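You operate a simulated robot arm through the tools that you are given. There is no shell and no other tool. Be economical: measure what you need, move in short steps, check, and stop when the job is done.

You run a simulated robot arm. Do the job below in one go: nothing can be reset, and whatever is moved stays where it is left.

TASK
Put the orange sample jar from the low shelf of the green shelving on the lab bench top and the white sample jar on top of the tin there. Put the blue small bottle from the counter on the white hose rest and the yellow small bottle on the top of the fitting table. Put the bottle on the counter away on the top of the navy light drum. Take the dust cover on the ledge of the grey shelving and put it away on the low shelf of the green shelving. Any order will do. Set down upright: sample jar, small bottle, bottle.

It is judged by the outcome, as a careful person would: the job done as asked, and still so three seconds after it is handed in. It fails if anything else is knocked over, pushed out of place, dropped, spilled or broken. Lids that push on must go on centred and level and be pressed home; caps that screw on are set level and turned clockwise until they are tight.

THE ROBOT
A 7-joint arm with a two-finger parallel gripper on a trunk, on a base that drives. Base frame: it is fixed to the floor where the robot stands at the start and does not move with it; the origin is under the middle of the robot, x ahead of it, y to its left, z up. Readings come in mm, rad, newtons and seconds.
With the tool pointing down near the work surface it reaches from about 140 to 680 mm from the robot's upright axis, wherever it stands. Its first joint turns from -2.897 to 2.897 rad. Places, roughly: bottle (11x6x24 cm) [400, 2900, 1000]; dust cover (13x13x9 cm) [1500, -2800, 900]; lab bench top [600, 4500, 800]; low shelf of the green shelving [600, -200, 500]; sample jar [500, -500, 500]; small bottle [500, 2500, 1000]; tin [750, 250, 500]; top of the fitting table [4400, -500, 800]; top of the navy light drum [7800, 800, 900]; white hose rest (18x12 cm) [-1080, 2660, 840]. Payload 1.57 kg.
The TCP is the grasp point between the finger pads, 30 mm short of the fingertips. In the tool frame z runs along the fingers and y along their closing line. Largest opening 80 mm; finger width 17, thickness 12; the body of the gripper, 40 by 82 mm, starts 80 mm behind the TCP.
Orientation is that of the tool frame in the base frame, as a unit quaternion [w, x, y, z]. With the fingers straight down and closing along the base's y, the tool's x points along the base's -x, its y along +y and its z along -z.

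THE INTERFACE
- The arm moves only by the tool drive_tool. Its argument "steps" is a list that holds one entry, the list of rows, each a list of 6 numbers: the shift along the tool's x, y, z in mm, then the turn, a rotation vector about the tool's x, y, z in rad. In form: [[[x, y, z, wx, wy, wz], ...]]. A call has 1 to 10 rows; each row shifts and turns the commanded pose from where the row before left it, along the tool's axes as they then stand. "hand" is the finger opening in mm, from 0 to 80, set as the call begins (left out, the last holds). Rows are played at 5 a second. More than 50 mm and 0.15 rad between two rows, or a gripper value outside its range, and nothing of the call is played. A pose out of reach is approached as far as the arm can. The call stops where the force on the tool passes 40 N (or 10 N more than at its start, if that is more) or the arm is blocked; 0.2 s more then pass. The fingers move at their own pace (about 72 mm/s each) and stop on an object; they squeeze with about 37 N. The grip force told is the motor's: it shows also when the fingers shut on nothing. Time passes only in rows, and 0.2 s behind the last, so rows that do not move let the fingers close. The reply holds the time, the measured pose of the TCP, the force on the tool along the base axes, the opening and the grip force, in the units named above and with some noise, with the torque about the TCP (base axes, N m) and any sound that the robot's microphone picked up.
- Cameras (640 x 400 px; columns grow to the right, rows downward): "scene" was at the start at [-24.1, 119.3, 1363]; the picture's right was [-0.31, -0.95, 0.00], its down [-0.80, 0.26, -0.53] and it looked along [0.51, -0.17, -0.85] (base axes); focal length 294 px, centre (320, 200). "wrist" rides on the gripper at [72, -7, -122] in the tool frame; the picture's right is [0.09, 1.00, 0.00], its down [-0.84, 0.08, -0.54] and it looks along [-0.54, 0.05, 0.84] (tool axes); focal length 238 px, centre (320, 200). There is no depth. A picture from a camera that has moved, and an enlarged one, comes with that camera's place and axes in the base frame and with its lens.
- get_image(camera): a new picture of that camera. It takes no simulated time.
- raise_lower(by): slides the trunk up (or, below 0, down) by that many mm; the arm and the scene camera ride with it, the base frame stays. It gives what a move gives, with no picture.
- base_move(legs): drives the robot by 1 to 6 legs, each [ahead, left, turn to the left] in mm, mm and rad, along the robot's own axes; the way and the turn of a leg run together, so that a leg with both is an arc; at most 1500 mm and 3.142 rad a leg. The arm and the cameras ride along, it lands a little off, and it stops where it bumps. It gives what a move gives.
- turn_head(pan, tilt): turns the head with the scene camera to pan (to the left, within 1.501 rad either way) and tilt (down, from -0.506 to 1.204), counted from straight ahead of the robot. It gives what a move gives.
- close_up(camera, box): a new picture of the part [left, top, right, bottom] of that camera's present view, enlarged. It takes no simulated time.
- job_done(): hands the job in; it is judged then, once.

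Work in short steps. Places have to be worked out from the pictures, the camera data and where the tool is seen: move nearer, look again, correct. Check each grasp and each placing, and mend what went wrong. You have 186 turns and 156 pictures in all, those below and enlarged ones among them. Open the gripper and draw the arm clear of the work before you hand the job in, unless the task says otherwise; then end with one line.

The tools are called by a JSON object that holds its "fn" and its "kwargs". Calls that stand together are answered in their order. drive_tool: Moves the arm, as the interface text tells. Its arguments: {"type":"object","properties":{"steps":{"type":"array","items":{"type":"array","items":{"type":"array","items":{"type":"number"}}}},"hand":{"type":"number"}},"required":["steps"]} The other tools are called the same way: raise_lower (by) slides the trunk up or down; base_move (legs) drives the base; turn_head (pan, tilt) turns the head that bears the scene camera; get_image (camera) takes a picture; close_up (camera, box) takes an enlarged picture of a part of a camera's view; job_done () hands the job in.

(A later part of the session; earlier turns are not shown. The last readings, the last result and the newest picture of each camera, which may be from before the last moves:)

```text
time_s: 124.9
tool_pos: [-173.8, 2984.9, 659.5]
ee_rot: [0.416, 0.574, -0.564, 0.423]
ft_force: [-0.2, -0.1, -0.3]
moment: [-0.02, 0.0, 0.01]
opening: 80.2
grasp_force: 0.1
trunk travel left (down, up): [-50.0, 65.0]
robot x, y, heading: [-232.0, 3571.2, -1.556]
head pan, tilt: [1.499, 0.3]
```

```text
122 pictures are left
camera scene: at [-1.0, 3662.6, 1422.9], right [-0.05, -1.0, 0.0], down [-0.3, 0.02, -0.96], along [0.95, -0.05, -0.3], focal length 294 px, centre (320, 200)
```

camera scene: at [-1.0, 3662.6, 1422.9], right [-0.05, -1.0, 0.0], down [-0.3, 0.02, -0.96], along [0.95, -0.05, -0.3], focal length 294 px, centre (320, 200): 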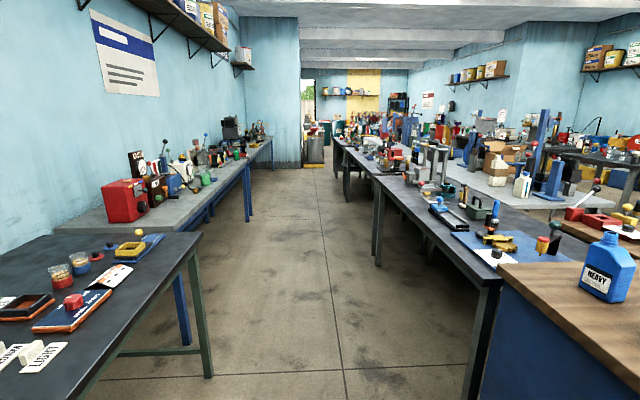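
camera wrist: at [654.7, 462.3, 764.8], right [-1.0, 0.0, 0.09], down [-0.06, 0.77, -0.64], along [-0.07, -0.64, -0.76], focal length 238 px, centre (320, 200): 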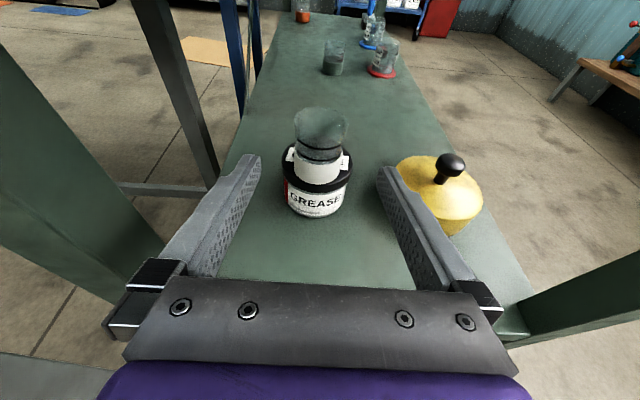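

Counter top re-triangulates to z≈952, blue bottle ≈(622,2886). I raise trunk and arm to about z 1080 before moving sideways in front of the counter's end.

{"fn": "raise_lower", "kwargs": {"by": 65}}

{"fn": "drive_tool", "kwargs": {"steps": [[[45, 0, -14, 0, 0, 0], [45, 0, -14, 0, 0, 0], [45, 0, -14, 0, 0, 0], [45, 0, -14, 0, 0, 0], [45, 0, -14, 0, 0, 0], [45, 0, -14, 0, 0, 0], [45, 0, -14, 0, 0, 0], [45, 0, -14, 0, 0, 0], [0, 0, -30, 0, 0, 0], [0, 0, -30, 0, 0, 0]]]}}

{"fn": "base_move", "kwargs": {"legs": [[0, 700, 0]]}}

{"fn": "turn_head", "kwargs": {"pan": 0.0, "tilt": 0.6}}

{"fn": "get_image", "kwargs": {"camera": "scene"}}

{"fn": "get_image", "kwargs": {"camera": "wrist"}}

```text
time_s: 125.9
tool_pos: [-174.7, 2986.2, 724.9]
ee_rot: [0.416, 0.574, -0.565, 0.422]
ft_force: [0.1, -0.4, -0.4]
moment: [-0.02, 0.0, 0.02]
opening: 79.8
grasp_force: 0.1
trunk travel left (down, up): [-115.0, 0.0]
robot x, y, heading: [-233.1, 3574.0, -1.551]
head pan, tilt: [1.499, 0.3]
```

```text
time_s: 128.1
tool_pos: [-175.5, 3043.2, 836.2]
ee_rot: [0.416, 0.574, -0.563, 0.424]
ft_force: [-0.9, -0.3, -0.1]
moment: [0.02, 0.0, 0.0]
opening: 80.0
grasp_force: 0.2
out of reach, approached as far as the arm can: row 3, 4, 5, 6, 7, 8
trunk travel left (down, up): [-115.0, 0.0]
robot x, y, heading: [-233.0, 3573.8, -1.552]
head pan, tilt: [1.499, 0.3]
```

```text
time_s: 132.7
tool_pos: [266.5, 3052.7, 836.7]
ee_rot: [-0.425, -0.568, 0.569, -0.416]
ft_force: [-18.3, 13.7, 5.8]
moment: [-0.14, -0.29, 0.17]
opening: 63.8
grasp_force: 0.0
trunk travel left (down, up): [-115.0, 0.0]
robot x, y, heading: [221.2, 3586.8, -1.547]
head pan, tilt: [1.499, 0.3]
stopped in leg 1: the force on the tool passed its limit at 49 N (the readings are from after the stop); the commanded pose is now the measured one
```

```text
time_s: 134.3
tool_pos: [269.6, 3052.7, 836.0]
ee_rot: [0.423, 0.569, -0.569, 0.416]
ft_force: [-22.7, 2.2, 4.4]
moment: [-0.11, -0.2, -0.42]
opening: 58.9
grasp_force: 0.0
trunk travel left (down, up): [-115.0, 0.0]
robot x, y, heading: [220.4, 3580.7, -1.547]
head pan, tilt: [0.0, 0.6]
```

```text
121 pictures are left
camera scene: at [359.5, 3591.5, 1460.7], right [-1.0, -0.03, 0.0], down [-0.01, 0.56, -0.83], along [0.02, -0.83, -0.56], focal length 294 px, centre (320, 200)
```

scene: 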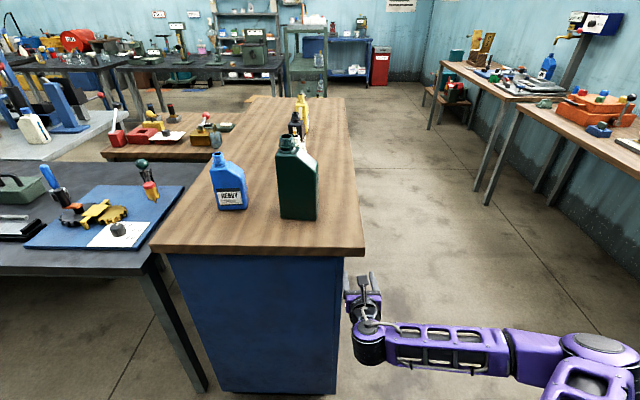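

```text
120 pictures are left
camera wrist: at [277.4, 3146.9, 940.3], right [-1.0, -0.02, 0.1], down [-0.08, 0.77, -0.64], along [-0.06, -0.64, -0.76], focal length 238 px, centre (320, 200)
```

wrist: 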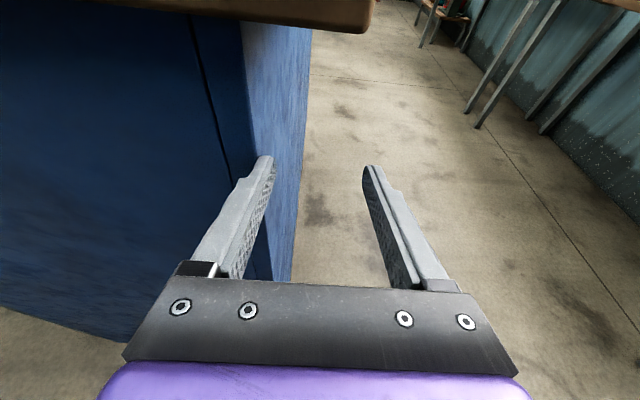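

The arm couldn't rise with the tool this flat and a finger touched the counter's side. I back off to the right first.

{"fn": "base_move", "kwargs": {"legs": [[0, -230, 0]]}}

{"fn": "close_up", "kwargs": {"camera": "scene", "box": [180, 80, 360, 260]}}

{"fn": "drive_tool", "kwargs": {"hand": 80, "steps": [[[0, 0, 0, 0, -0.15, 0], [0, 0, 0, 0, -0.15, 0], [0, 0, 0, 0, -0.15, 0], [0, 0, 0, 0, -0.15, 0], [0, 0, 0, 0, -0.15, 0], [0, 0, 0, 0, -0.15, 0], [0, 0, 0, 0, -0.15, 0], [0, 0, 0, 0, -0.15, 0], [0, 0, 0, 0, -0.071, 0]]]}}

```text
time_s: 137.2
tool_pos: [42.7, 3046.9, 834.0]
ee_rot: [0.422, 0.571, -0.568, 0.417]
ft_force: [-0.1, -0.3, 0.9]
moment: [0.02, 0.0, -0.01]
opening: 80.0
grasp_force: 0.0
trunk travel left (down, up): [-115.0, 0.0]
robot x, y, heading: [-1.3, 3578.9, -1.544]
head pan, tilt: [0.0, 0.6]
```

```text
2.22 times, centred on (270, 170) of scene
camera zoom: at [132.7, 3585.6, 1460.5], right [-1.0, -0.03, 0.0], down [-0.01, 0.56, -0.83], along [0.02, -0.82, -0.56], focal length 654 px, centre (431, 267)
```

zoom: 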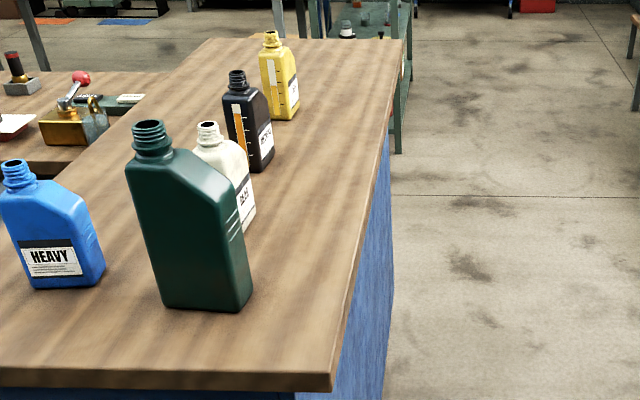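

```text
time_s: 139.2
tool_pos: [43.5, 3046.8, 836.3]
ee_rot: [0.422, 0.57, -0.568, 0.416]
ft_force: [0.4, 0.6, -0.2]
moment: [0.0, 0.04, -0.01]
opening: 80.3
grasp_force: 0.1
out of reach, approached as far as the arm can: row 1, 2, 3, 4, 5, 6, 7, 8, 9
trunk travel left (down, up): [-115.0, 0.0]
robot x, y, heading: [-8.9, 3585.4, -1.545]
head pan, tilt: [0.0, 0.6]
```

The joint setup is stuck against a limit here. I go back out/down to the earlier good region, then tilt in there.

{"fn": "drive_tool", "kwargs": {"steps": [[[-30, 0, 30, 0, 0, 0], [-40, 0, 20, 0, 0, 0], [-40, 0, 20, 0, 0, 0], [-20, 0, 0, 0, 0, 0]]]}}

{"fn": "drive_tool", "kwargs": {"steps": [[[0, 0, 0, 0, -0.15, 0], [0, 0, 0, 0, -0.15, 0], [0, 0, 0, 0, -0.15, 0]]]}}

{"fn": "turn_head", "kwargs": {"pan": -0.1, "tilt": 1.1}}

{"fn": "get_image", "kwargs": {"camera": "scene"}}

```text
time_s: 140.2
tool_pos: [41.4, 3018.4, 690.6]
ee_rot: [0.422, 0.57, -0.567, 0.418]
ft_force: [0.7, 0.6, -0.7]
moment: [0.02, -0.01, 0.0]
opening: 80.0
grasp_force: 0.0
trunk travel left (down, up): [-115.0, 0.0]
robot x, y, heading: [-6.1, 3581.5, -1.547]
head pan, tilt: [0.0, 0.6]
```

```text
time_s: 140.9
tool_pos: [42.1, 3018.4, 691.0]
ee_rot: [0.378, 0.6, -0.598, 0.373]
ft_force: [0.3, 0.6, -0.3]
moment: [0.05, -0.03, -0.02]
opening: 80.0
grasp_force: 0.1
out of reach, approached as far as the arm can: row 2, 3
trunk travel left (down, up): [-115.0, 0.0]
robot x, y, heading: [-9.4, 3579.9, -1.544]
head pan, tilt: [0.0, 0.6]
```

```text
time_s: 141.9
tool_pos: [41.2, 3017.7, 690.0]
ee_rot: [0.378, 0.6, -0.597, 0.373]
ft_force: [-1.1, 0.7, -0.5]
moment: [-0.03, 0.02, 0.0]
opening: 80.1
grasp_force: 0.1
trunk travel left (down, up): [-115.0, 0.0]
robot x, y, heading: [-7.9, 3578.0, -1.546]
head pan, tilt: [-0.099, 1.1]
```

```text
118 pictures are left
camera scene: at [125.7, 3610.9, 1421.9], right [-1.0, 0.07, 0.0], down [0.07, 0.89, -0.45], along [-0.03, -0.45, -0.89], focal length 294 px, centre (320, 200)
```

scene: 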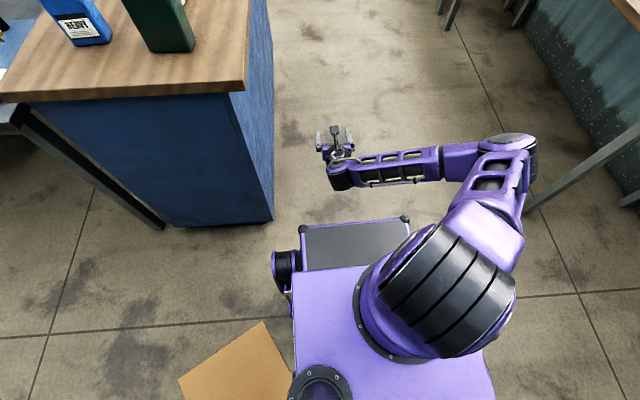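

The elbow has swung out sideways. I undo the wrist roll, which should free the joints.

{"fn": "drive_tool", "kwargs": {"steps": [[[0, 0, 0, 0, 0, -0.15], [0, 0, 0, 0, 0, -0.15], [0, 0, 0, 0, 0, -0.15], [0, 0, 0, 0, 0, -0.15], [0, 0, 0, 0, 0, -0.15], [0, 0, 0, 0, 0, -0.15], [0, 0, 0, 0, 0, -0.15], [0, 0, 0, 0, 0, -0.15], [0, 0, 0, 0, 0, -0.15], [0, 0, 0, 0, 0, -0.12]]]}}

{"fn": "get_image", "kwargs": {"camera": "scene"}}

```text
time_s: 144.1
tool_pos: [43.1, 3019.1, 691.4]
ee_rot: [0.53, 0.847, -0.04, 0.022]
ft_force: [-0.5, 0.4, 0.5]
moment: [-0.02, 0.0, 0.01]
opening: 80.2
grasp_force: 0.0
trunk travel left (down, up): [-115.0, 0.0]
robot x, y, heading: [-9.6, 3580.4, -1.542]
head pan, tilt: [-0.099, 1.1]
```

```text
117 pictures are left
camera scene: at [125.7, 3611.0, 1421.9], right [-1.0, 0.07, 0.0], down [0.07, 0.89, -0.45], along [-0.03, -0.45, -0.89], focal length 294 px, centre (320, 200)
```

scene: 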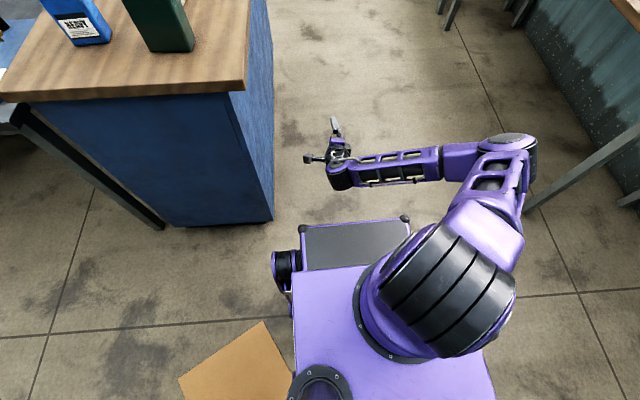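

{"fn": "drive_tool", "kwargs": {"steps": [[[0, 0, 0, 0.15, 0, 0], [0, 0, 0, 0.15, 0, 0], [0, 0, 0, 0.15, 0, 0], [0, 0, 0, 0.15, 0, 0], [0, 0, 0, 0.15, 0, 0], [0, 0, 0, 0.15, 0, 0], [0, 0, 0, 0.15, 0, 0], [0, 0, 0, 0.06, 0, 0]]]}}

{"fn": "get_image", "kwargs": {"camera": "scene"}}

```text
time_s: 145.9
tool_pos: [29.6, 3027.5, 692.7]
ee_rot: [0.515, 0.856, -0.038, 0.02]
ft_force: [-0.4, -0.1, -0.2]
moment: [-0.01, 0.02, -0.04]
opening: 80.0
grasp_force: 0.0
out of reach, approached as far as the arm can: row 1, 2, 3, 4, 5, 6, 7, 8
trunk travel left (down, up): [-115.0, 0.0]
robot x, y, heading: [-5.4, 3578.8, -1.548]
head pan, tilt: [-0.099, 1.1]
```

```text
116 pictures are left
camera scene: at [125.9, 3610.8, 1421.9], right [-1.0, 0.07, 0.0], down [0.07, 0.89, -0.45], along [-0.03, -0.45, -0.89], focal length 294 px, centre (320, 200)
```

scene: 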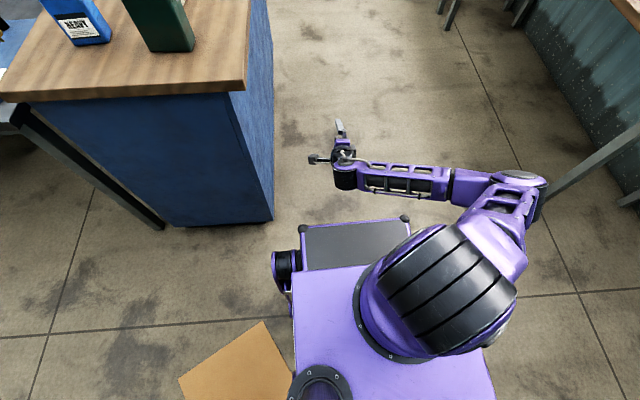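

Wrist pitch is limited in this folded-elbow posture. I'll extend the arm forward to straighten the elbow, then try pitching.

{"fn": "drive_tool", "kwargs": {"steps": [[[0, 19, 35, 0, 0, 0], [0, 19, 35, 0, 0, 0], [0, 19, 35, 0, 0, 0], [0, 19, 35, 0, 0, 0], [0, 19, 35, 0, 0, 0]]]}}

{"fn": "drive_tool", "kwargs": {"steps": [[[0, 0, 0, 0.15, 0, 0], [0, 0, 0, 0.15, 0, 0], [0, 0, 0, 0.15, 0, 0]]]}}

{"fn": "get_image", "kwargs": {"camera": "scene"}}

```text
time_s: 147.1
tool_pos: [28.1, 3028.7, 692.4]
ee_rot: [0.515, 0.856, -0.038, 0.021]
ft_force: [0.1, 0.3, 0.1]
moment: [0.0, 0.0, -0.04]
opening: 80.0
grasp_force: 0.2
out of reach, approached as far as the arm can: row 1, 2, 3, 4, 5
trunk travel left (down, up): [-115.0, 0.0]
robot x, y, heading: [-8.3, 3581.1, -1.546]
head pan, tilt: [-0.099, 1.1]
```

```text
time_s: 147.9
tool_pos: [29.0, 3029.3, 693.0]
ee_rot: [0.515, 0.856, -0.039, 0.021]
ft_force: [-0.9, -0.4, 0.0]
moment: [0.01, 0.01, -0.01]
opening: 79.8
grasp_force: 0.0
out of reach, approached as far as the arm can: row 1, 2, 3
trunk travel left (down, up): [-115.0, 0.0]
robot x, y, heading: [-5.2, 3576.8, -1.548]
head pan, tilt: [-0.099, 1.1]
```

```text
115 pictures are left
camera scene: at [125.7, 3611.0, 1421.9], right [-1.0, 0.07, 0.0], down [0.07, 0.89, -0.45], along [-0.03, -0.45, -0.89], focal length 294 px, centre (320, 200)
```

scene: 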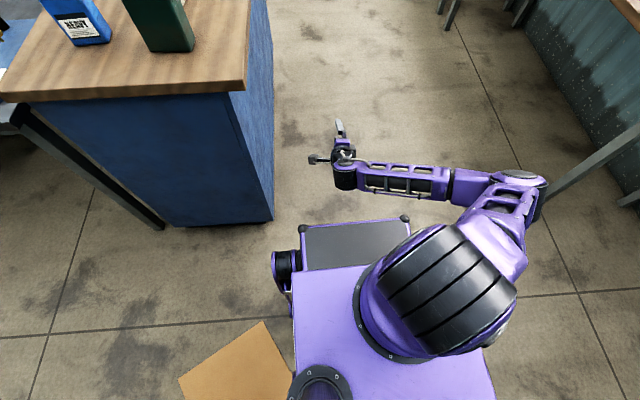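

{"fn": "drive_tool", "kwargs": {"steps": [[[0, 0, 0, -0.15, 0, 0], [0, 0, 0, -0.15, 0, 0], [0, 0, 0, -0.15, 0, 0], [0, 5, 40, 0, 0, 0], [0, 5, 40, 0, 0, 0], [0, 5, 40, 0, 0, 0], [0, 5, 40, 0, 0, 0]]]}}

{"fn": "get_image", "kwargs": {"camera": "scene"}}

```text
time_s: 149.5
tool_pos: [15.7, 2868.6, 703.8]
ee_rot: [0.693, 0.719, -0.041, 0.012]
ft_force: [-0.4, 0.1, 0.3]
moment: [-0.01, 0.03, 0.02]
opening: 79.8
grasp_force: 0.0
trunk travel left (down, up): [-115.0, 0.0]
robot x, y, heading: [-4.7, 3582.3, -1.544]
head pan, tilt: [-0.099, 1.1]
```

```text
114 pictures are left
camera scene: at [125.6, 3611.0, 1421.9], right [-1.0, 0.07, 0.0], down [0.07, 0.89, -0.45], along [-0.03, -0.45, -0.89], focal length 294 px, centre (320, 200)
```

scene: 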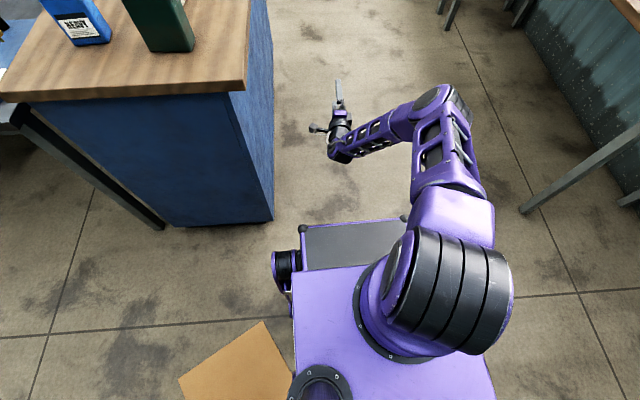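

Extending works. Now pitch down from here while drawing back slightly.

{"fn": "drive_tool", "kwargs": {"steps": [[[0, 0, 0, 0.15, 0, 0], [0, 0, 0, 0.15, 0, 0], [0, 0, 0, 0.15, 0, 0], [0, 0, 0, 0.15, 0, 0], [0, 0, 0, 0.15, 0, 0], [0, 0, 0, 0.15, 0, 0]]]}}

{"fn": "get_image", "kwargs": {"camera": "scene"}}

```text
time_s: 150.9
tool_pos: [18.4, 2870.9, 705.3]
ee_rot: [0.578, 0.815, -0.04, 0.019]
ft_force: [0.4, -0.5, 0.1]
moment: [0.0, -0.03, 0.0]
opening: 80.2
grasp_force: 0.0
out of reach, approached as far as the arm can: row 3, 4, 5, 6
trunk travel left (down, up): [-115.0, 0.0]
robot x, y, heading: [-6.5, 3581.1, -1.544]
head pan, tilt: [-0.099, 1.1]
```

```text
113 pictures are left
camera scene: at [125.7, 3611.0, 1421.9], right [-1.0, 0.07, 0.0], down [0.07, 0.89, -0.45], along [-0.03, -0.45, -0.89], focal length 294 px, centre (320, 200)
```

scene: 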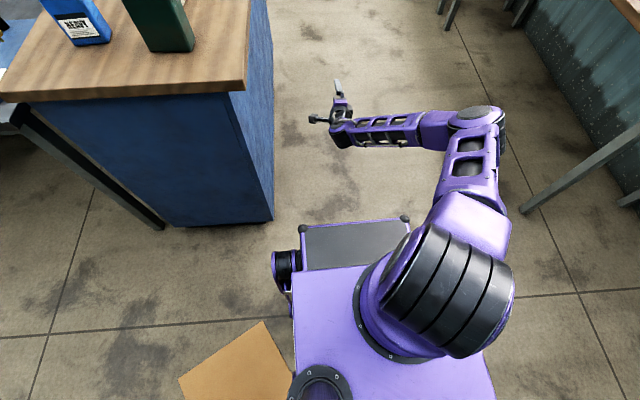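

Joint limits block pitching down in this elbow-out posture, so I rotate the hand the other way round (up and over the back) about the wrist to reach a tool-down pose.

{"fn": "drive_tool", "kwargs": {"steps": [[[0, 34, 0, -0.15, 0, 0], [0, 34, 0, -0.15, 0, 0], [0, 34, 0, -0.15, 0, 0], [0, 34, 0, -0.15, 0, 0], [0, 34, 0, -0.15, 0, 0], [0, 34, 0, -0.15, 0, 0], [0, 34, 0, -0.15, 0, 0], [0, 34, 0, -0.15, 0, 0], [0, 34, 0, -0.15, 0, 0], [0, 34, 0, -0.15, 0, 0]]]}}

{"fn": "get_image", "kwargs": {"camera": "scene"}}

```text
time_s: 153.1
tool_pos: [1.2, 2976.0, 999.1]
ee_rot: [0.978, 0.203, -0.041, -0.014]
ft_force: [-0.8, 0.3, -0.6]
moment: [0.01, 0.01, -0.03]
opening: 80.0
grasp_force: 0.1
trunk travel left (down, up): [-115.0, 0.0]
robot x, y, heading: [-8.2, 3575.3, -1.544]
head pan, tilt: [-0.099, 1.1]
```

```text
112 pictures are left
camera scene: at [125.7, 3610.9, 1421.9], right [-1.0, 0.07, 0.0], down [0.07, 0.89, -0.45], along [-0.03, -0.45, -0.89], focal length 294 px, centre (320, 200)
```

scene: 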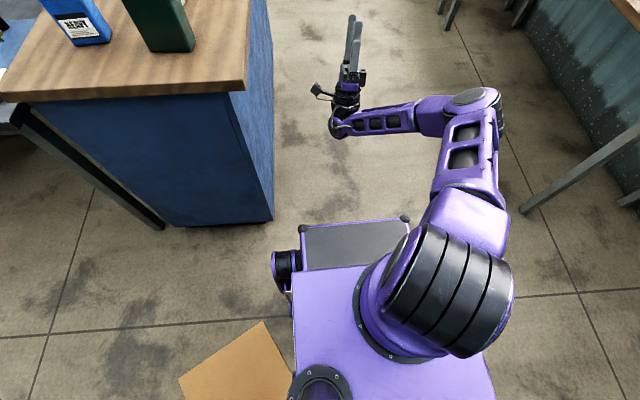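

Works as predicted. Continue over the top.

{"fn": "drive_tool", "kwargs": {"steps": [[[0, 34, 0, -0.15, 0, 0], [0, 34, 0, -0.15, 0, 0], [0, 34, 0, -0.15, 0, 0], [0, 34, 0, -0.15, 0, 0], [0, 34, 0, -0.15, 0, 0], [0, 34, 0, -0.15, 0, 0], [0, 34, 0, -0.15, 0, 0], [0, 34, 0, -0.15, 0, 0], [0, 34, 0, -0.15, 0, 0], [0, 34, 0, -0.15, 0, 0]]]}}

{"fn": "get_image", "kwargs": {"camera": "scene"}}

```text
time_s: 155.3
tool_pos: [64.5, 3323.7, 1025.2]
ee_rot: [0.854, -0.518, -0.021, -0.039]
ft_force: [-0.4, 0.0, 0.3]
moment: [0.0, 0.01, -0.01]
opening: 80.1
grasp_force: 0.1
out of reach, approached as far as the arm can: row 4, 5, 6, 7, 8, 9, 10
trunk travel left (down, up): [-115.0, 0.0]
robot x, y, heading: [-8.0, 3579.0, -1.544]
head pan, tilt: [-0.099, 1.1]
```

```text
111 pictures are left
camera scene: at [125.7, 3610.9, 1421.9], right [-1.0, 0.07, 0.0], down [0.07, 0.89, -0.45], along [-0.03, -0.45, -0.89], focal length 294 px, centre (320, 200)
```

scene: 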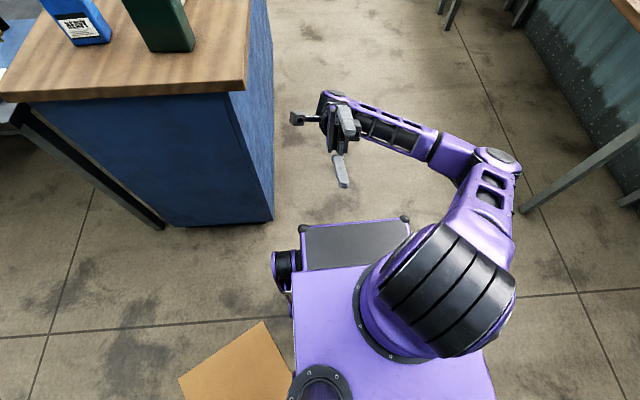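

{"fn": "drive_tool", "kwargs": {"steps": [[[0, 10, 0, -0.15, 0, 0], [0, 10, 0, -0.15, 0, 0], [0, 10, 0, -0.15, 0, 0]]]}}

{"fn": "drive_tool", "kwargs": {"steps": [[[0, 0, -30, 0, 0, 0], [0, 0, -30, 0, 0, 0], [0, 0, -30, 0, 0, 0]]]}}

{"fn": "drive_tool", "kwargs": {"steps": [[[0, 25, 0, -0.15, 0, 0], [0, 25, 0, -0.15, 0, 0], [0, 25, 0, -0.15, 0, 0]]]}}

```text
time_s: 156.1
tool_pos: [74.7, 3342.5, 1005.0]
ee_rot: [0.717, -0.696, -0.011, -0.042]
ft_force: [0.1, 1.2, 0.1]
moment: [-0.01, 0.02, 0.0]
opening: 80.1
grasp_force: 0.1
out of reach, approached as far as the arm can: row 1, 2, 3
trunk travel left (down, up): [-115.0, 0.0]
robot x, y, heading: [-3.9, 3579.2, -1.548]
head pan, tilt: [-0.099, 1.1]
```

```text
time_s: 156.9
tool_pos: [107.8, 3304.1, 1026.2]
ee_rot: [0.718, -0.695, -0.011, -0.043]
ft_force: [0.2, -0.8, 0.9]
moment: [-0.02, -0.01, 0.04]
opening: 79.9
grasp_force: 0.0
out of reach, approached as far as the arm can: row 1, 2, 3
trunk travel left (down, up): [-115.0, 0.0]
robot x, y, heading: [-8.3, 3577.5, -1.548]
head pan, tilt: [-0.099, 1.1]
```

```text
time_s: 157.7
tool_pos: [130.0, 3319.2, 964.5]
ee_rot: [-0.544, 0.838, 0.0, 0.043]
ft_force: [0.8, 0.2, 0.5]
moment: [0.02, 0.02, -0.01]
opening: 80.0
grasp_force: 0.1
out of reach, approached as far as the arm can: row 1, 2, 3
trunk travel left (down, up): [-115.0, 0.0]
robot x, y, heading: [-5.4, 3580.4, -1.541]
head pan, tilt: [-0.099, 1.1]
```

{"fn": "drive_tool", "kwargs": {"steps": [[[0, 25, 0, -0.15, 0, 0], [0, 25, 0, -0.15, 0, 0], [0, 25, 0, -0.15, 0, 0], [0, 25, 0, -0.15, 0, 0], [0, 25, 0, -0.15, 0, 0], [0, 25, 0, -0.15, 0, 0], [0, 25, 0, -0.15, 0, 0], [0, 0, 0, -0.08, 0, 0]]]}}

{"fn": "get_image", "kwargs": {"camera": "scene"}}

```text
time_s: 159.5
tool_pos: [167.5, 3271.7, 899.8]
ee_rot: [-0.061, 0.997, -0.022, 0.037]
ft_force: [0.8, -0.5, 0.5]
moment: [0.01, -0.01, 0.02]
opening: 80.1
grasp_force: 0.0
out of reach, approached as far as the arm can: row 1, 2, 3, 4, 5, 6, 7
trunk travel left (down, up): [-115.0, 0.0]
robot x, y, heading: [-8.2, 3581.5, -1.548]
head pan, tilt: [-0.099, 1.1]
```

```text
110 pictures are left
camera scene: at [125.8, 3610.9, 1421.8], right [-1.0, 0.07, 0.0], down [0.07, 0.89, -0.45], along [-0.03, -0.45, -0.89], focal length 294 px, centre (320, 200)
```

scene: 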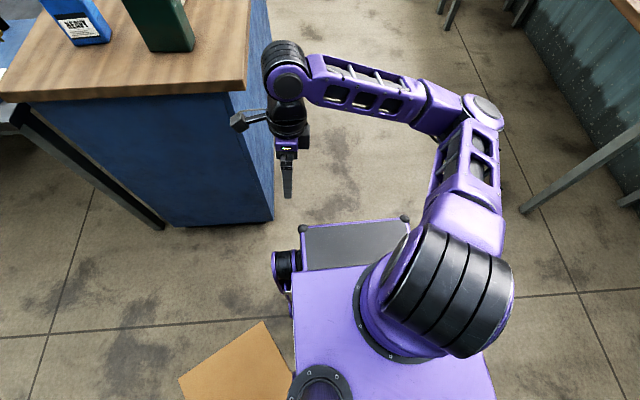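

Tool-down recovered. Now check that it can rise to bottle height.

{"fn": "drive_tool", "kwargs": {"steps": [[[0, 0, -45, 0, 0, 0], [0, 0, -45, 0, 0, 0], [0, 0, -45, 0, 0, 0], [0, 0, -45, 0, 0, 0], [0, 0, -45, 0, 0, 0], [0, 0, -45, 0, 0, 0], [0, 0, 0, 0, 0, 0]]]}}

{"fn": "get_image", "kwargs": {"camera": "scene"}}

```text
time_s: 161.1
tool_pos: [152.7, 3248.6, 1162.9]
ee_rot: [-0.061, 0.997, -0.022, 0.038]
ft_force: [0.6, -0.3, 1.1]
moment: [0.0, 0.03, -0.02]
opening: 79.8
grasp_force: 0.1
out of reach, approached as far as the arm can: row 6
trunk travel left (down, up): [-115.0, 0.0]
robot x, y, heading: [-6.4, 3581.8, -1.55]
head pan, tilt: [-0.099, 1.1]
```

```text
109 pictures are left
camera scene: at [125.7, 3611.1, 1421.8], right [-1.0, 0.07, 0.0], down [0.07, 0.89, -0.45], along [-0.03, -0.45, -0.89], focal length 294 px, centre (320, 200)
```

scene: 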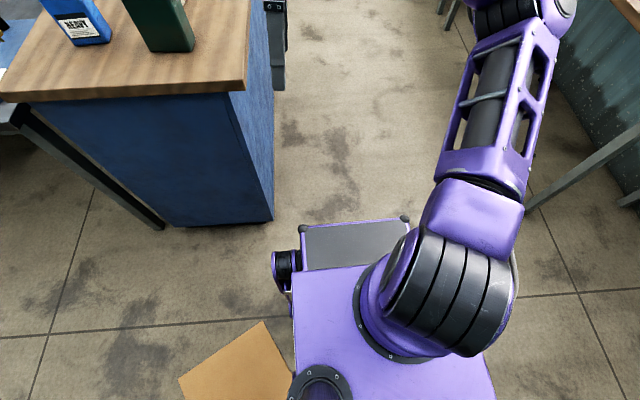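

Level the tool, and shift the base left and ahead toward the blue bottle's column.

{"fn": "drive_tool", "kwargs": {"steps": [[[0, 0, 0, -0.122, -0.072, 0], [0, 0, 0, 0, 0, 0]]]}}

{"fn": "base_move", "kwargs": {"legs": [[0, 0, -0.022], [0, 470, 0], [65, 0, 0]]}}

{"fn": "turn_head", "kwargs": {"pan": 0.0, "tilt": 0.7}}

{"fn": "get_image", "kwargs": {"camera": "scene"}}

{"fn": "get_image", "kwargs": {"camera": "wrist"}}

```text
time_s: 161.7
tool_pos: [153.0, 3249.4, 1161.5]
ee_rot: [-0.001, 1.0, -0.022, 0.001]
ft_force: [0.2, 0.3, -0.4]
moment: [0.05, -0.01, -0.01]
opening: 80.0
grasp_force: 0.0
trunk travel left (down, up): [-115.0, 0.0]
robot x, y, heading: [-4.7, 3579.5, -1.545]
head pan, tilt: [-0.099, 1.1]
```

```text
time_s: 167.8
tool_pos: [628.1, 3187.1, 1162.0]
ee_rot: [-0.001, 1.0, -0.03, 0.001]
ft_force: [0.3, -0.6, 0.7]
moment: [0.01, -0.04, -0.03]
opening: 80.0
grasp_force: 0.2
trunk travel left (down, up): [-115.0, 0.0]
robot x, y, heading: [469.6, 3519.0, -1.559]
head pan, tilt: [-0.099, 1.1]
```

```text
time_s: 168.6
tool_pos: [628.7, 3186.7, 1162.3]
ee_rot: [-0.001, 1.0, -0.03, 0.001]
ft_force: [0.8, 0.1, -0.2]
moment: [0.03, 0.0, 0.01]
opening: 80.2
grasp_force: 0.0
trunk travel left (down, up): [-115.0, 0.0]
robot x, y, heading: [474.4, 3523.3, -1.56]
head pan, tilt: [0.0, 0.7]
```

```text
108 pictures are left
camera scene: at [612.6, 3527.2, 1451.8], right [-1.0, -0.01, 0.0], down [-0.01, 0.64, -0.76], along [0.01, -0.76, -0.64], focal length 294 px, centre (320, 200)
```

scene: 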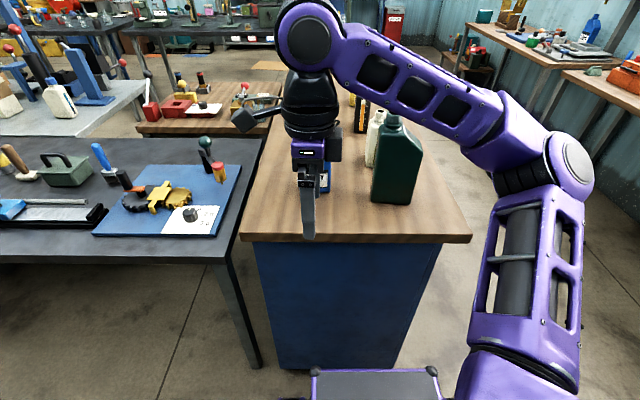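

```text
107 pictures are left
camera wrist: at [701.0, 3188.7, 1283.9], right [0.03, -1.0, 0.0], down [-0.84, -0.03, 0.54], along [-0.54, -0.02, -0.84], focal length 238 px, centre (320, 200)
```

wrist: 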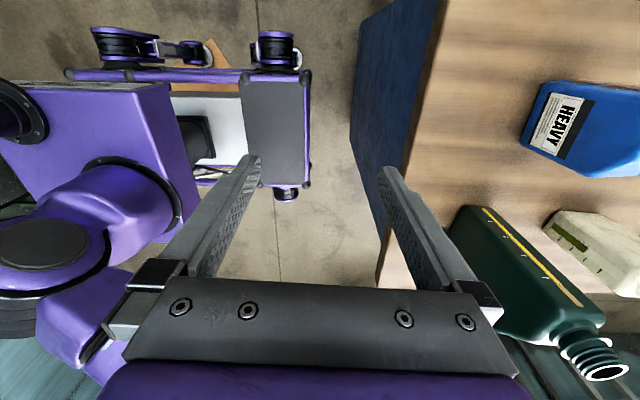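

Blue sits ahead at ≈(627,2880). Advance 200 mm above the counter and look again.

{"fn": "drive_tool", "kwargs": {"steps": [[[0, 40, 0, 0, 0, 0], [0, 40, 0, 0, 0, 0], [0, 40, 0, 0, 0, 0], [0, 40, 0, 0, 0, 0], [0, 40, 0, 0, 0, 0], [0, 0, 0, 0, 0, 0]]]}}

{"fn": "get_image", "kwargs": {"camera": "wrist"}}

{"fn": "get_image", "kwargs": {"camera": "scene"}}

```text
time_s: 170.0
tool_pos: [666.9, 3158.0, 1124.4]
ee_rot: [-0.001, 0.999, -0.032, 0.002]
ft_force: [0.1, 0.1, 0.5]
moment: [0.02, -0.02, 0.0]
opening: 80.1
grasp_force: 0.1
out of reach, approached as far as the arm can: row 1, 2, 3, 4, 5
trunk travel left (down, up): [-115.0, 0.0]
robot x, y, heading: [475.2, 3520.2, -1.559]
head pan, tilt: [0.0, 0.7]
```

```text
106 pictures are left
camera wrist: at [738.5, 3158.6, 1245.2], right [0.03, -1.0, 0.0], down [-0.84, -0.03, 0.54], along [-0.54, -0.01, -0.84], focal length 238 px, centre (320, 200)
```

wrist: 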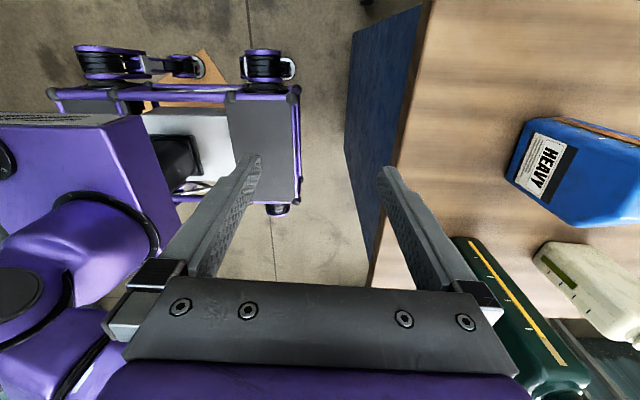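

```text
105 pictures are left
camera scene: at [612.7, 3527.2, 1451.8], right [-1.0, -0.01, 0.0], down [-0.01, 0.64, -0.76], along [0.01, -0.76, -0.64], focal length 294 px, centre (320, 200)
```

scene: 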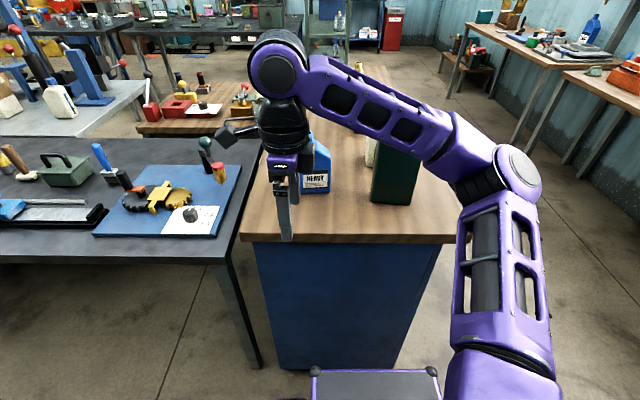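

Still limited in this posture; test which directions are free: move right (toward the arm's plane), then ahead.

{"fn": "drive_tool", "kwargs": {"steps": [[[-40, 0, -10, 0, 0, 0], [-40, 0, -10, 0, 0, 0], [-40, 0, -10, 0, 0, 0], [-40, 0, 0, 0, 0, 0]]]}}

{"fn": "drive_tool", "kwargs": {"steps": [[[0, 40, 0, 0, 0, 0]]]}}

{"fn": "drive_tool", "kwargs": {"steps": [[[0, 0, 0, 0, 0, -0.15], [0, 0, 0, 0, 0, -0.15], [0, 0, 0, 0, 0, -0.15], [0, 0, 0, 0, 0, -0.15], [0, 0, 0, 0, 0, -0.15], [0, 0, 0, 0, 0, -0.15]]]}}

{"fn": "drive_tool", "kwargs": {"steps": [[[24, 32, 0, 0, 0, 0], [24, 32, 0, 0, 0, 0]]]}}

```text
time_s: 171.0
tool_pos: [552.3, 3227.6, 1134.1]
ee_rot: [-0.002, 0.999, -0.032, 0.001]
ft_force: [-0.1, -0.6, 0.8]
moment: [-0.01, 0.03, -0.01]
opening: 80.0
grasp_force: 0.0
out of reach, approached as far as the arm can: row 1, 2, 3, 4
trunk travel left (down, up): [-115.0, 0.0]
robot x, y, heading: [468.6, 3521.3, -1.56]
head pan, tilt: [0.0, 0.7]
```

```text
time_s: 171.4
tool_pos: [565.5, 3214.6, 1130.9]
ee_rot: [-0.001, 1.0, -0.031, 0.002]
ft_force: [-0.4, -0.5, 0.7]
moment: [-0.02, -0.01, 0.0]
opening: 80.3
grasp_force: 0.0
out of reach, approached as far as the arm can: row 1
trunk travel left (down, up): [-115.0, 0.0]
robot x, y, heading: [473.7, 3517.9, -1.561]
head pan, tilt: [0.0, 0.7]
```

```text
time_s: 172.8
tool_pos: [632.6, 3380.3, 1096.0]
ee_rot: [-0.001, 0.913, 0.407, 0.002]
ft_force: [0.4, -0.2, 0.0]
moment: [-0.01, -0.01, -0.01]
opening: 79.9
grasp_force: 0.1
out of reach, approached as far as the arm can: row 1, 2, 3, 4, 5, 6
trunk travel left (down, up): [-115.0, 0.0]
robot x, y, heading: [474.8, 3516.0, -1.556]
head pan, tilt: [0.0, 0.7]
```

```text
time_s: 173.4
tool_pos: [709.8, 3381.7, 1095.1]
ee_rot: [0.0, 0.914, 0.407, 0.002]
ft_force: [0.5, -0.5, -0.2]
moment: [-0.02, -0.01, 0.01]
opening: 80.0
grasp_force: 0.1
out of reach, approached as far as the arm can: row 2
trunk travel left (down, up): [-115.0, 0.0]
robot x, y, heading: [471.6, 3518.5, -1.561]
head pan, tilt: [0.0, 0.7]
```

Negative roll is what's blocked (joint 7 at its end), so I roll the wrist the other way by about 4 rad — same closing line, freed joint.

{"fn": "drive_tool", "kwargs": {"steps": [[[0, 0, 0, 0, 0, 0.15], [0, 0, 0, 0, 0, 0.15], [0, 0, 0, 0, 0, 0.15], [0, 0, 0, 0, 0, 0.15], [0, 0, 0, 0, 0, 0.15], [0, 0, 0, 0, 0, 0.15], [0, 0, 0, 0, 0, 0.15], [0, 0, 0, 0, 0, 0.15], [0, 0, 0, 0, 0, 0.15], [0, 0, 0, 0, 0, 0.15]]]}}

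{"fn": "drive_tool", "kwargs": {"steps": [[[0, 0, 0, 0, 0, 0.15], [0, 0, 0, 0, 0, 0.15], [0, 0, 0, 0, 0, 0.15], [0, 0, 0, 0, 0, 0.15], [0, 0, 0, 0, 0, 0.15], [0, 0, 0, 0, 0, 0.15], [0, 0, 0, 0, 0, 0.15], [0, 0, 0, 0, 0, 0.15], [0, 0, 0, 0, 0, 0.15], [0, 0, 0, 0, 0, 0.15]]]}}

{"fn": "get_image", "kwargs": {"camera": "scene"}}

```text
time_s: 175.6
tool_pos: [709.9, 3385.3, 1094.3]
ee_rot: [-0.002, 0.946, -0.324, 0.0]
ft_force: [-0.3, 0.5, 1.3]
moment: [0.01, 0.01, 0.0]
opening: 80.1
grasp_force: 0.0
trunk travel left (down, up): [-115.0, 0.0]
robot x, y, heading: [471.8, 3522.3, -1.561]
head pan, tilt: [0.0, 0.7]
```

```text
time_s: 177.8
tool_pos: [712.0, 3384.3, 1095.3]
ee_rot: [0.002, -0.471, 0.882, 0.0]
ft_force: [0.2, 0.0, 0.4]
moment: [0.03, 0.0, -0.01]
opening: 79.9
grasp_force: 0.1
trunk travel left (down, up): [-115.0, 0.0]
robot x, y, heading: [469.4, 3523.6, -1.559]
head pan, tilt: [0.0, 0.7]
```

```text
104 pictures are left
camera scene: at [612.7, 3527.2, 1451.8], right [-1.0, -0.01, 0.0], down [-0.01, 0.64, -0.76], along [0.01, -0.76, -0.64], focal length 294 px, centre (320, 200)
```

scene: 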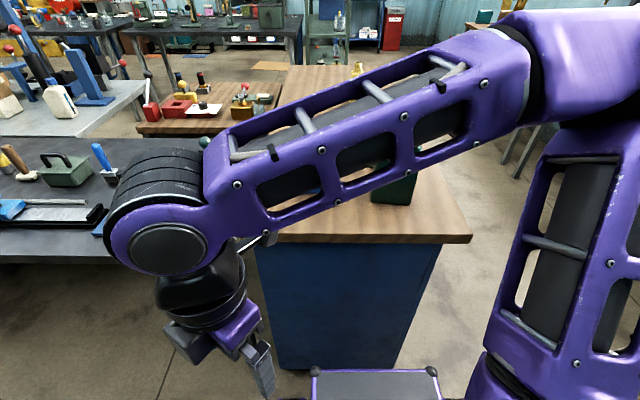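

{"fn": "drive_tool", "kwargs": {"steps": [[[0, 0, 0, 0, 0, 0.15], [0, 0, 0, 0, 0, 0.15], [0, 0, 0, 0, 0, 0.15], [0, 0, 0, 0, 0, 0.15], [0, 0, 0, 0, 0, 0.15], [0, 0, 0, 0, 0, 0.15], [0, 0, 0, 0, 0, 0.08], [25, -40, -20, 0, 0, 0], [25, -40, -20, 0, 0, 0], [25, -40, -20, 0, 0, 0]]]}}

{"fn": "drive_tool", "kwargs": {"steps": [[[5, -40, -20, 0, 0, 0], [0, -40, 0, 0, 0, 0], [0, -40, 0, 0, 0, 0], [0, -40, 0, 0, 0, 0]]]}}

{"fn": "get_image", "kwargs": {"camera": "wrist"}}

{"fn": "get_image", "kwargs": {"camera": "scene"}}

```text
refused: row 8 steps farther than a row can; nothing moved
```

```text
time_s: 178.8
tool_pos: [846.5, 3290.9, 1113.9]
ee_rot: [0.001, -0.472, 0.882, -0.001]
ft_force: [-0.1, -0.4, 0.5]
moment: [0.01, 0.01, 0.01]
opening: 79.8
grasp_force: 0.1
trunk travel left (down, up): [-115.0, 0.0]
robot x, y, heading: [472.5, 3524.1, -1.559]
head pan, tilt: [0.0, 0.7]
```

```text
103 pictures are left
camera wrist: at [810.8, 3226.5, 1234.9], right [-0.88, 0.48, 0.0], down [0.4, 0.74, 0.54], along [0.26, 0.48, -0.84], focal length 238 px, centre (320, 200)
```

wrist: 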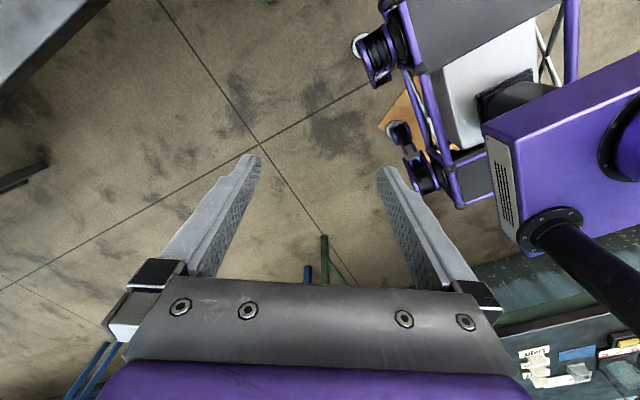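

```text
102 pictures are left
camera scene: at [612.6, 3527.3, 1451.9], right [-1.0, -0.01, 0.0], down [-0.01, 0.64, -0.77], along [0.01, -0.76, -0.64], focal length 294 px, centre (320, 200)
```

scene: 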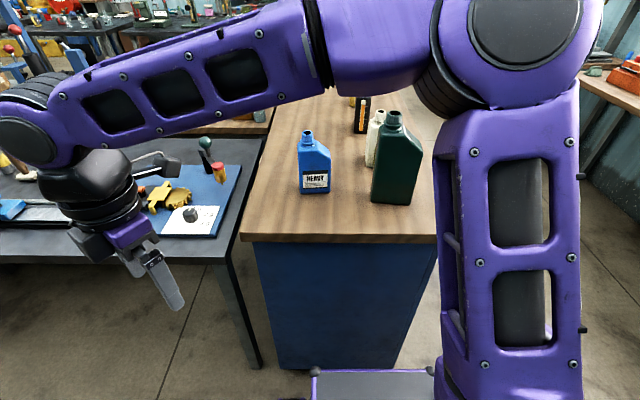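

{"fn": "drive_tool", "kwargs": {"steps": [[[0, 0, 0, 0, 0, 0.15], [0, 0, 0, 0, 0, 0.15], [0, 0, 0, 0, 0, 0.15], [0, 0, 0, 0, 0, 0.15], [0, 0, 0, 0, 0, 0.15], [0, 0, 0, 0, 0, 0.15], [0, 0, 0, 0, 0, 0.08], [42, -10, -10, 0, 0, 0], [42, -10, -10, 0, 0, 0], [42, -10, -10, 0, 0, 0]]]}}

{"fn": "drive_tool", "kwargs": {"steps": [[[42, -20, -10, 0, 0, 0], [42, -20, -10, 0, 0, 0], [0, -30, 0, 0, 0, 0], [0, 0, 0, 0, 0, 0]]]}}

{"fn": "get_image", "kwargs": {"camera": "wrist"}}

{"fn": "get_image", "kwargs": {"camera": "scene"}}

```text
time_s: 181.0
tool_pos: [717.2, 3259.7, 1126.6]
ee_rot: [-0.002, -0.002, 0.999, 0.037]
ft_force: [0.7, -0.1, -0.3]
moment: [-0.01, -0.01, -0.01]
opening: 80.0
grasp_force: 0.0
trunk travel left (down, up): [-115.0, 0.0]
robot x, y, heading: [469.8, 3521.2, -1.56]
head pan, tilt: [0.0, 0.7]
```

```text
time_s: 182.0
tool_pos: [631.0, 3188.9, 1157.0]
ee_rot: [0.001, -0.001, 1.0, 0.01]
ft_force: [0.4, 0.4, -0.7]
moment: [0.02, -0.07, -0.01]
opening: 79.9
grasp_force: 0.1
trunk travel left (down, up): [-115.0, 0.0]
robot x, y, heading: [470.4, 3520.3, -1.562]
head pan, tilt: [0.0, 0.7]
```

```text
101 pictures are left
camera wrist: at [559.9, 3179.4, 1278.2], right [-0.09, 1.0, 0.02], down [0.84, 0.07, 0.54], along [0.54, 0.07, -0.84], focal length 238 px, centre (320, 200)
```

wrist: 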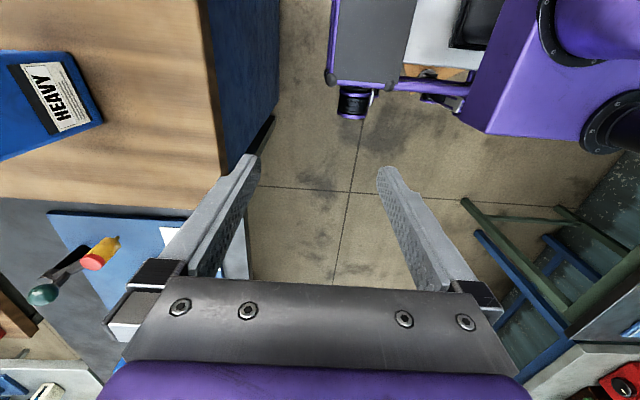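

```text
100 pictures are left
camera scene: at [571.6, 3533.5, 1460.1], right [-0.89, 0.45, 0.0], down [0.26, 0.51, -0.82], along [-0.37, -0.73, -0.57], focal length 294 px, centre (320, 200)
```

scene: 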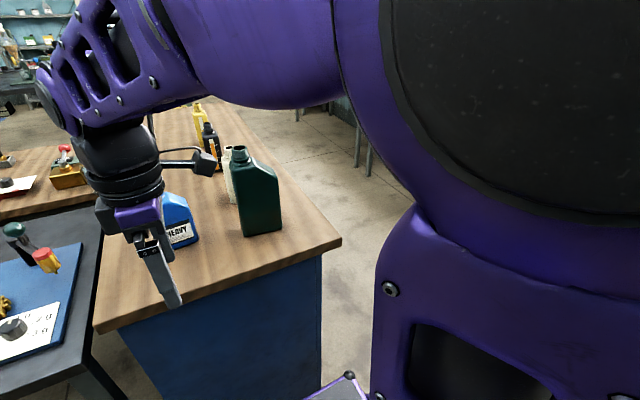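

The elbow brushed the head camera. Advance forward now, which draws the elbow away from the head.

{"fn": "drive_tool", "kwargs": {"steps": [[[0, -40, 0, 0, 0, 0], [0, -40, 0, 0, 0, 0], [0, -40, 0, 0, 0, 0], [0, -40, 0, 0, 0, 0], [0, -30, 0, 0, 0, 0], [0, 0, 0, 0, 0, 0]]]}}

{"fn": "get_image", "kwargs": {"camera": "wrist"}}

{"fn": "turn_head", "kwargs": {"pan": 0.0, "tilt": 0.7}}

{"fn": "get_image", "kwargs": {"camera": "scene"}}

```text
time_s: 183.4
tool_pos: [632.3, 2998.7, 1162.4]
ee_rot: [0.001, -0.002, 1.0, 0.0]
ft_force: [0.1, 0.6, 0.5]
moment: [0.02, -0.01, -0.02]
opening: 80.1
grasp_force: 0.1
trunk travel left (down, up): [-115.0, 0.0]
robot x, y, heading: [475.9, 3524.2, -1.558]
head pan, tilt: [0.0, 0.7]
```

```text
99 pictures are left
camera wrist: at [560.8, 2991.3, 1285.2], right [-0.1, 1.0, 0.0], down [0.84, 0.08, 0.54], along [0.54, 0.05, -0.84], focal length 238 px, centre (320, 200)
```

wrist: 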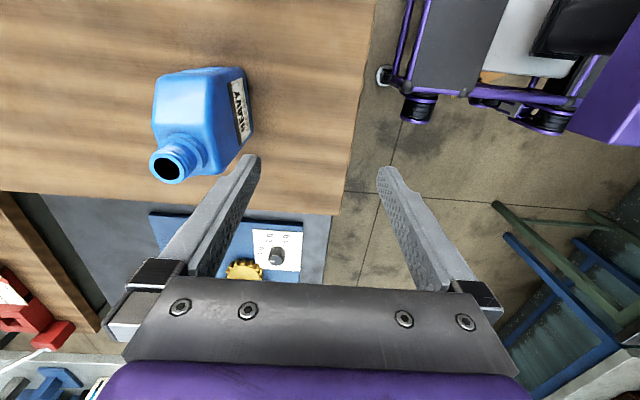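

```text
time_s: 184.0
tool_pos: [631.9, 2999.4, 1163.6]
ee_rot: [0.001, -0.002, 1.0, 0.001]
ft_force: [-0.1, 0.0, 0.3]
moment: [-0.02, -0.03, -0.02]
opening: 80.1
grasp_force: 0.0
trunk travel left (down, up): [-115.0, 0.0]
robot x, y, heading: [472.1, 3517.7, -1.557]
head pan, tilt: [0.0, 0.7]
```

```text
98 pictures are left
camera scene: at [612.7, 3527.2, 1451.9], right [-1.0, -0.01, 0.0], down [-0.01, 0.64, -0.76], along [0.01, -0.76, -0.64], focal length 294 px, centre (320, 200)
```

scene: 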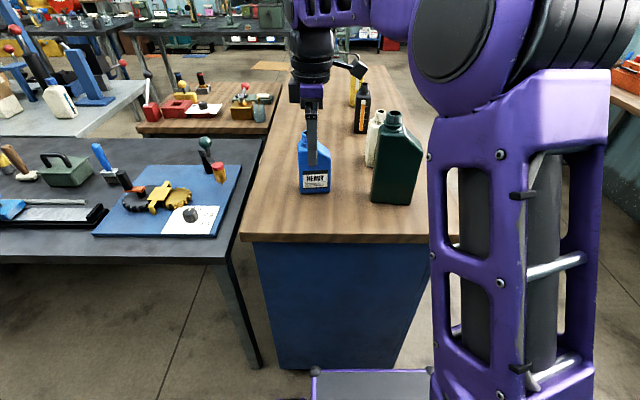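

The blue bottle's neck is at ≈(650,2881), body centre x≈637, yawed ≈0.2 rad. Rise a little, yaw, and move above it.

{"fn": "drive_tool", "kwargs": {"steps": [[[0, 0, -20, 0, 0, -0.1], [0, 0, 0, 0, 0, -0.1], [0, -40, 0, 0, 0, 0], [0, -40, 0, 0, 0, 0], [0, -36, 0, 0, 0, 0], [0, 0, 0, 0, 0, 0]]]}}

{"fn": "get_image", "kwargs": {"camera": "wrist"}}

{"fn": "close_up", "kwargs": {"camera": "scene", "box": [240, 60, 440, 240]}}

```text
time_s: 185.4
tool_pos: [658.4, 2887.0, 1184.8]
ee_rot: [0.001, -0.101, 0.995, 0.002]
ft_force: [0.7, -0.3, -0.2]
moment: [0.0, 0.02, -0.02]
opening: 79.9
grasp_force: 0.1
trunk travel left (down, up): [-115.0, 0.0]
robot x, y, heading: [471.6, 3521.7, -1.562]
head pan, tilt: [0.0, 0.7]
```

```text
97 pictures are left
camera wrist: at [589.3, 2864.6, 1305.3], right [-0.29, 0.96, 0.0], down [0.8, 0.24, 0.54], along [0.52, 0.16, -0.84], focal length 238 px, centre (320, 200)
```

wrist: 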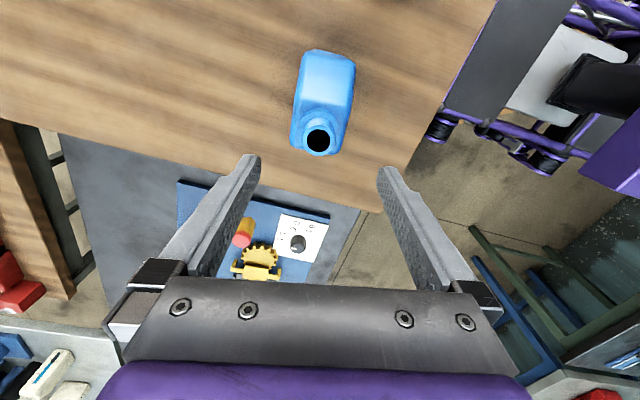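

```text
2.22 times, centred on (340, 150) of scene
camera zoom: at [612.9, 3526.6, 1451.8], right [-1.0, -0.01, 0.0], down [-0.01, 0.64, -0.76], along [0.01, -0.76, -0.64], focal length 654 px, centre (276, 311)
```

zoom: 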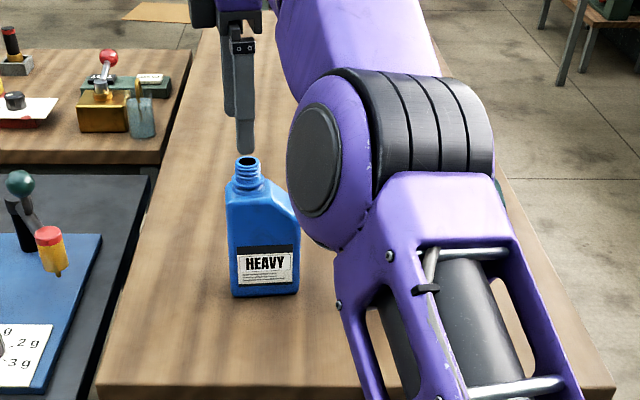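

Over the bottle. Shift 20 mm to the body centre and lower to z≈1050 in steps.

{"fn": "drive_tool", "kwargs": {"steps": [[[20, -3, 0, 0, 0, 0], [0, 0, 40, 0, 0, 0], [0, 0, 30, 0, 0, 0], [0, 0, 0, 0, 0, 0]]]}}

{"fn": "get_image", "kwargs": {"camera": "wrist"}}

{"fn": "get_image", "kwargs": {"camera": "scene"}}

```text
time_s: 186.4
tool_pos: [637.6, 2879.7, 1114.2]
ee_rot: [0.002, -0.101, 0.995, 0.001]
ft_force: [0.4, -1.0, 0.0]
moment: [0.01, 0.02, 0.0]
opening: 79.9
grasp_force: 0.0
trunk travel left (down, up): [-115.0, 0.0]
robot x, y, heading: [472.6, 3521.3, -1.562]
head pan, tilt: [0.0, 0.7]
```

```text
95 pictures are left
camera wrist: at [568.2, 2857.9, 1235.5], right [-0.29, 0.96, 0.0], down [0.8, 0.24, 0.54], along [0.52, 0.16, -0.84], focal length 238 px, centre (320, 200)
```

wrist: 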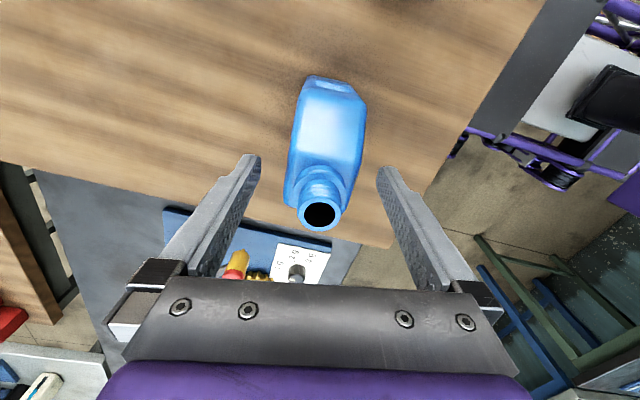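

```text
94 pictures are left
camera scene: at [612.7, 3527.1, 1451.9], right [-1.0, -0.01, 0.0], down [-0.01, 0.64, -0.76], along [0.01, -0.76, -0.64], focal length 294 px, centre (320, 200)
```

scene: 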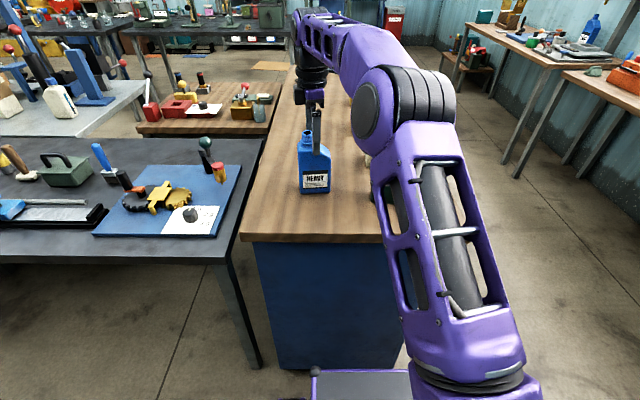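

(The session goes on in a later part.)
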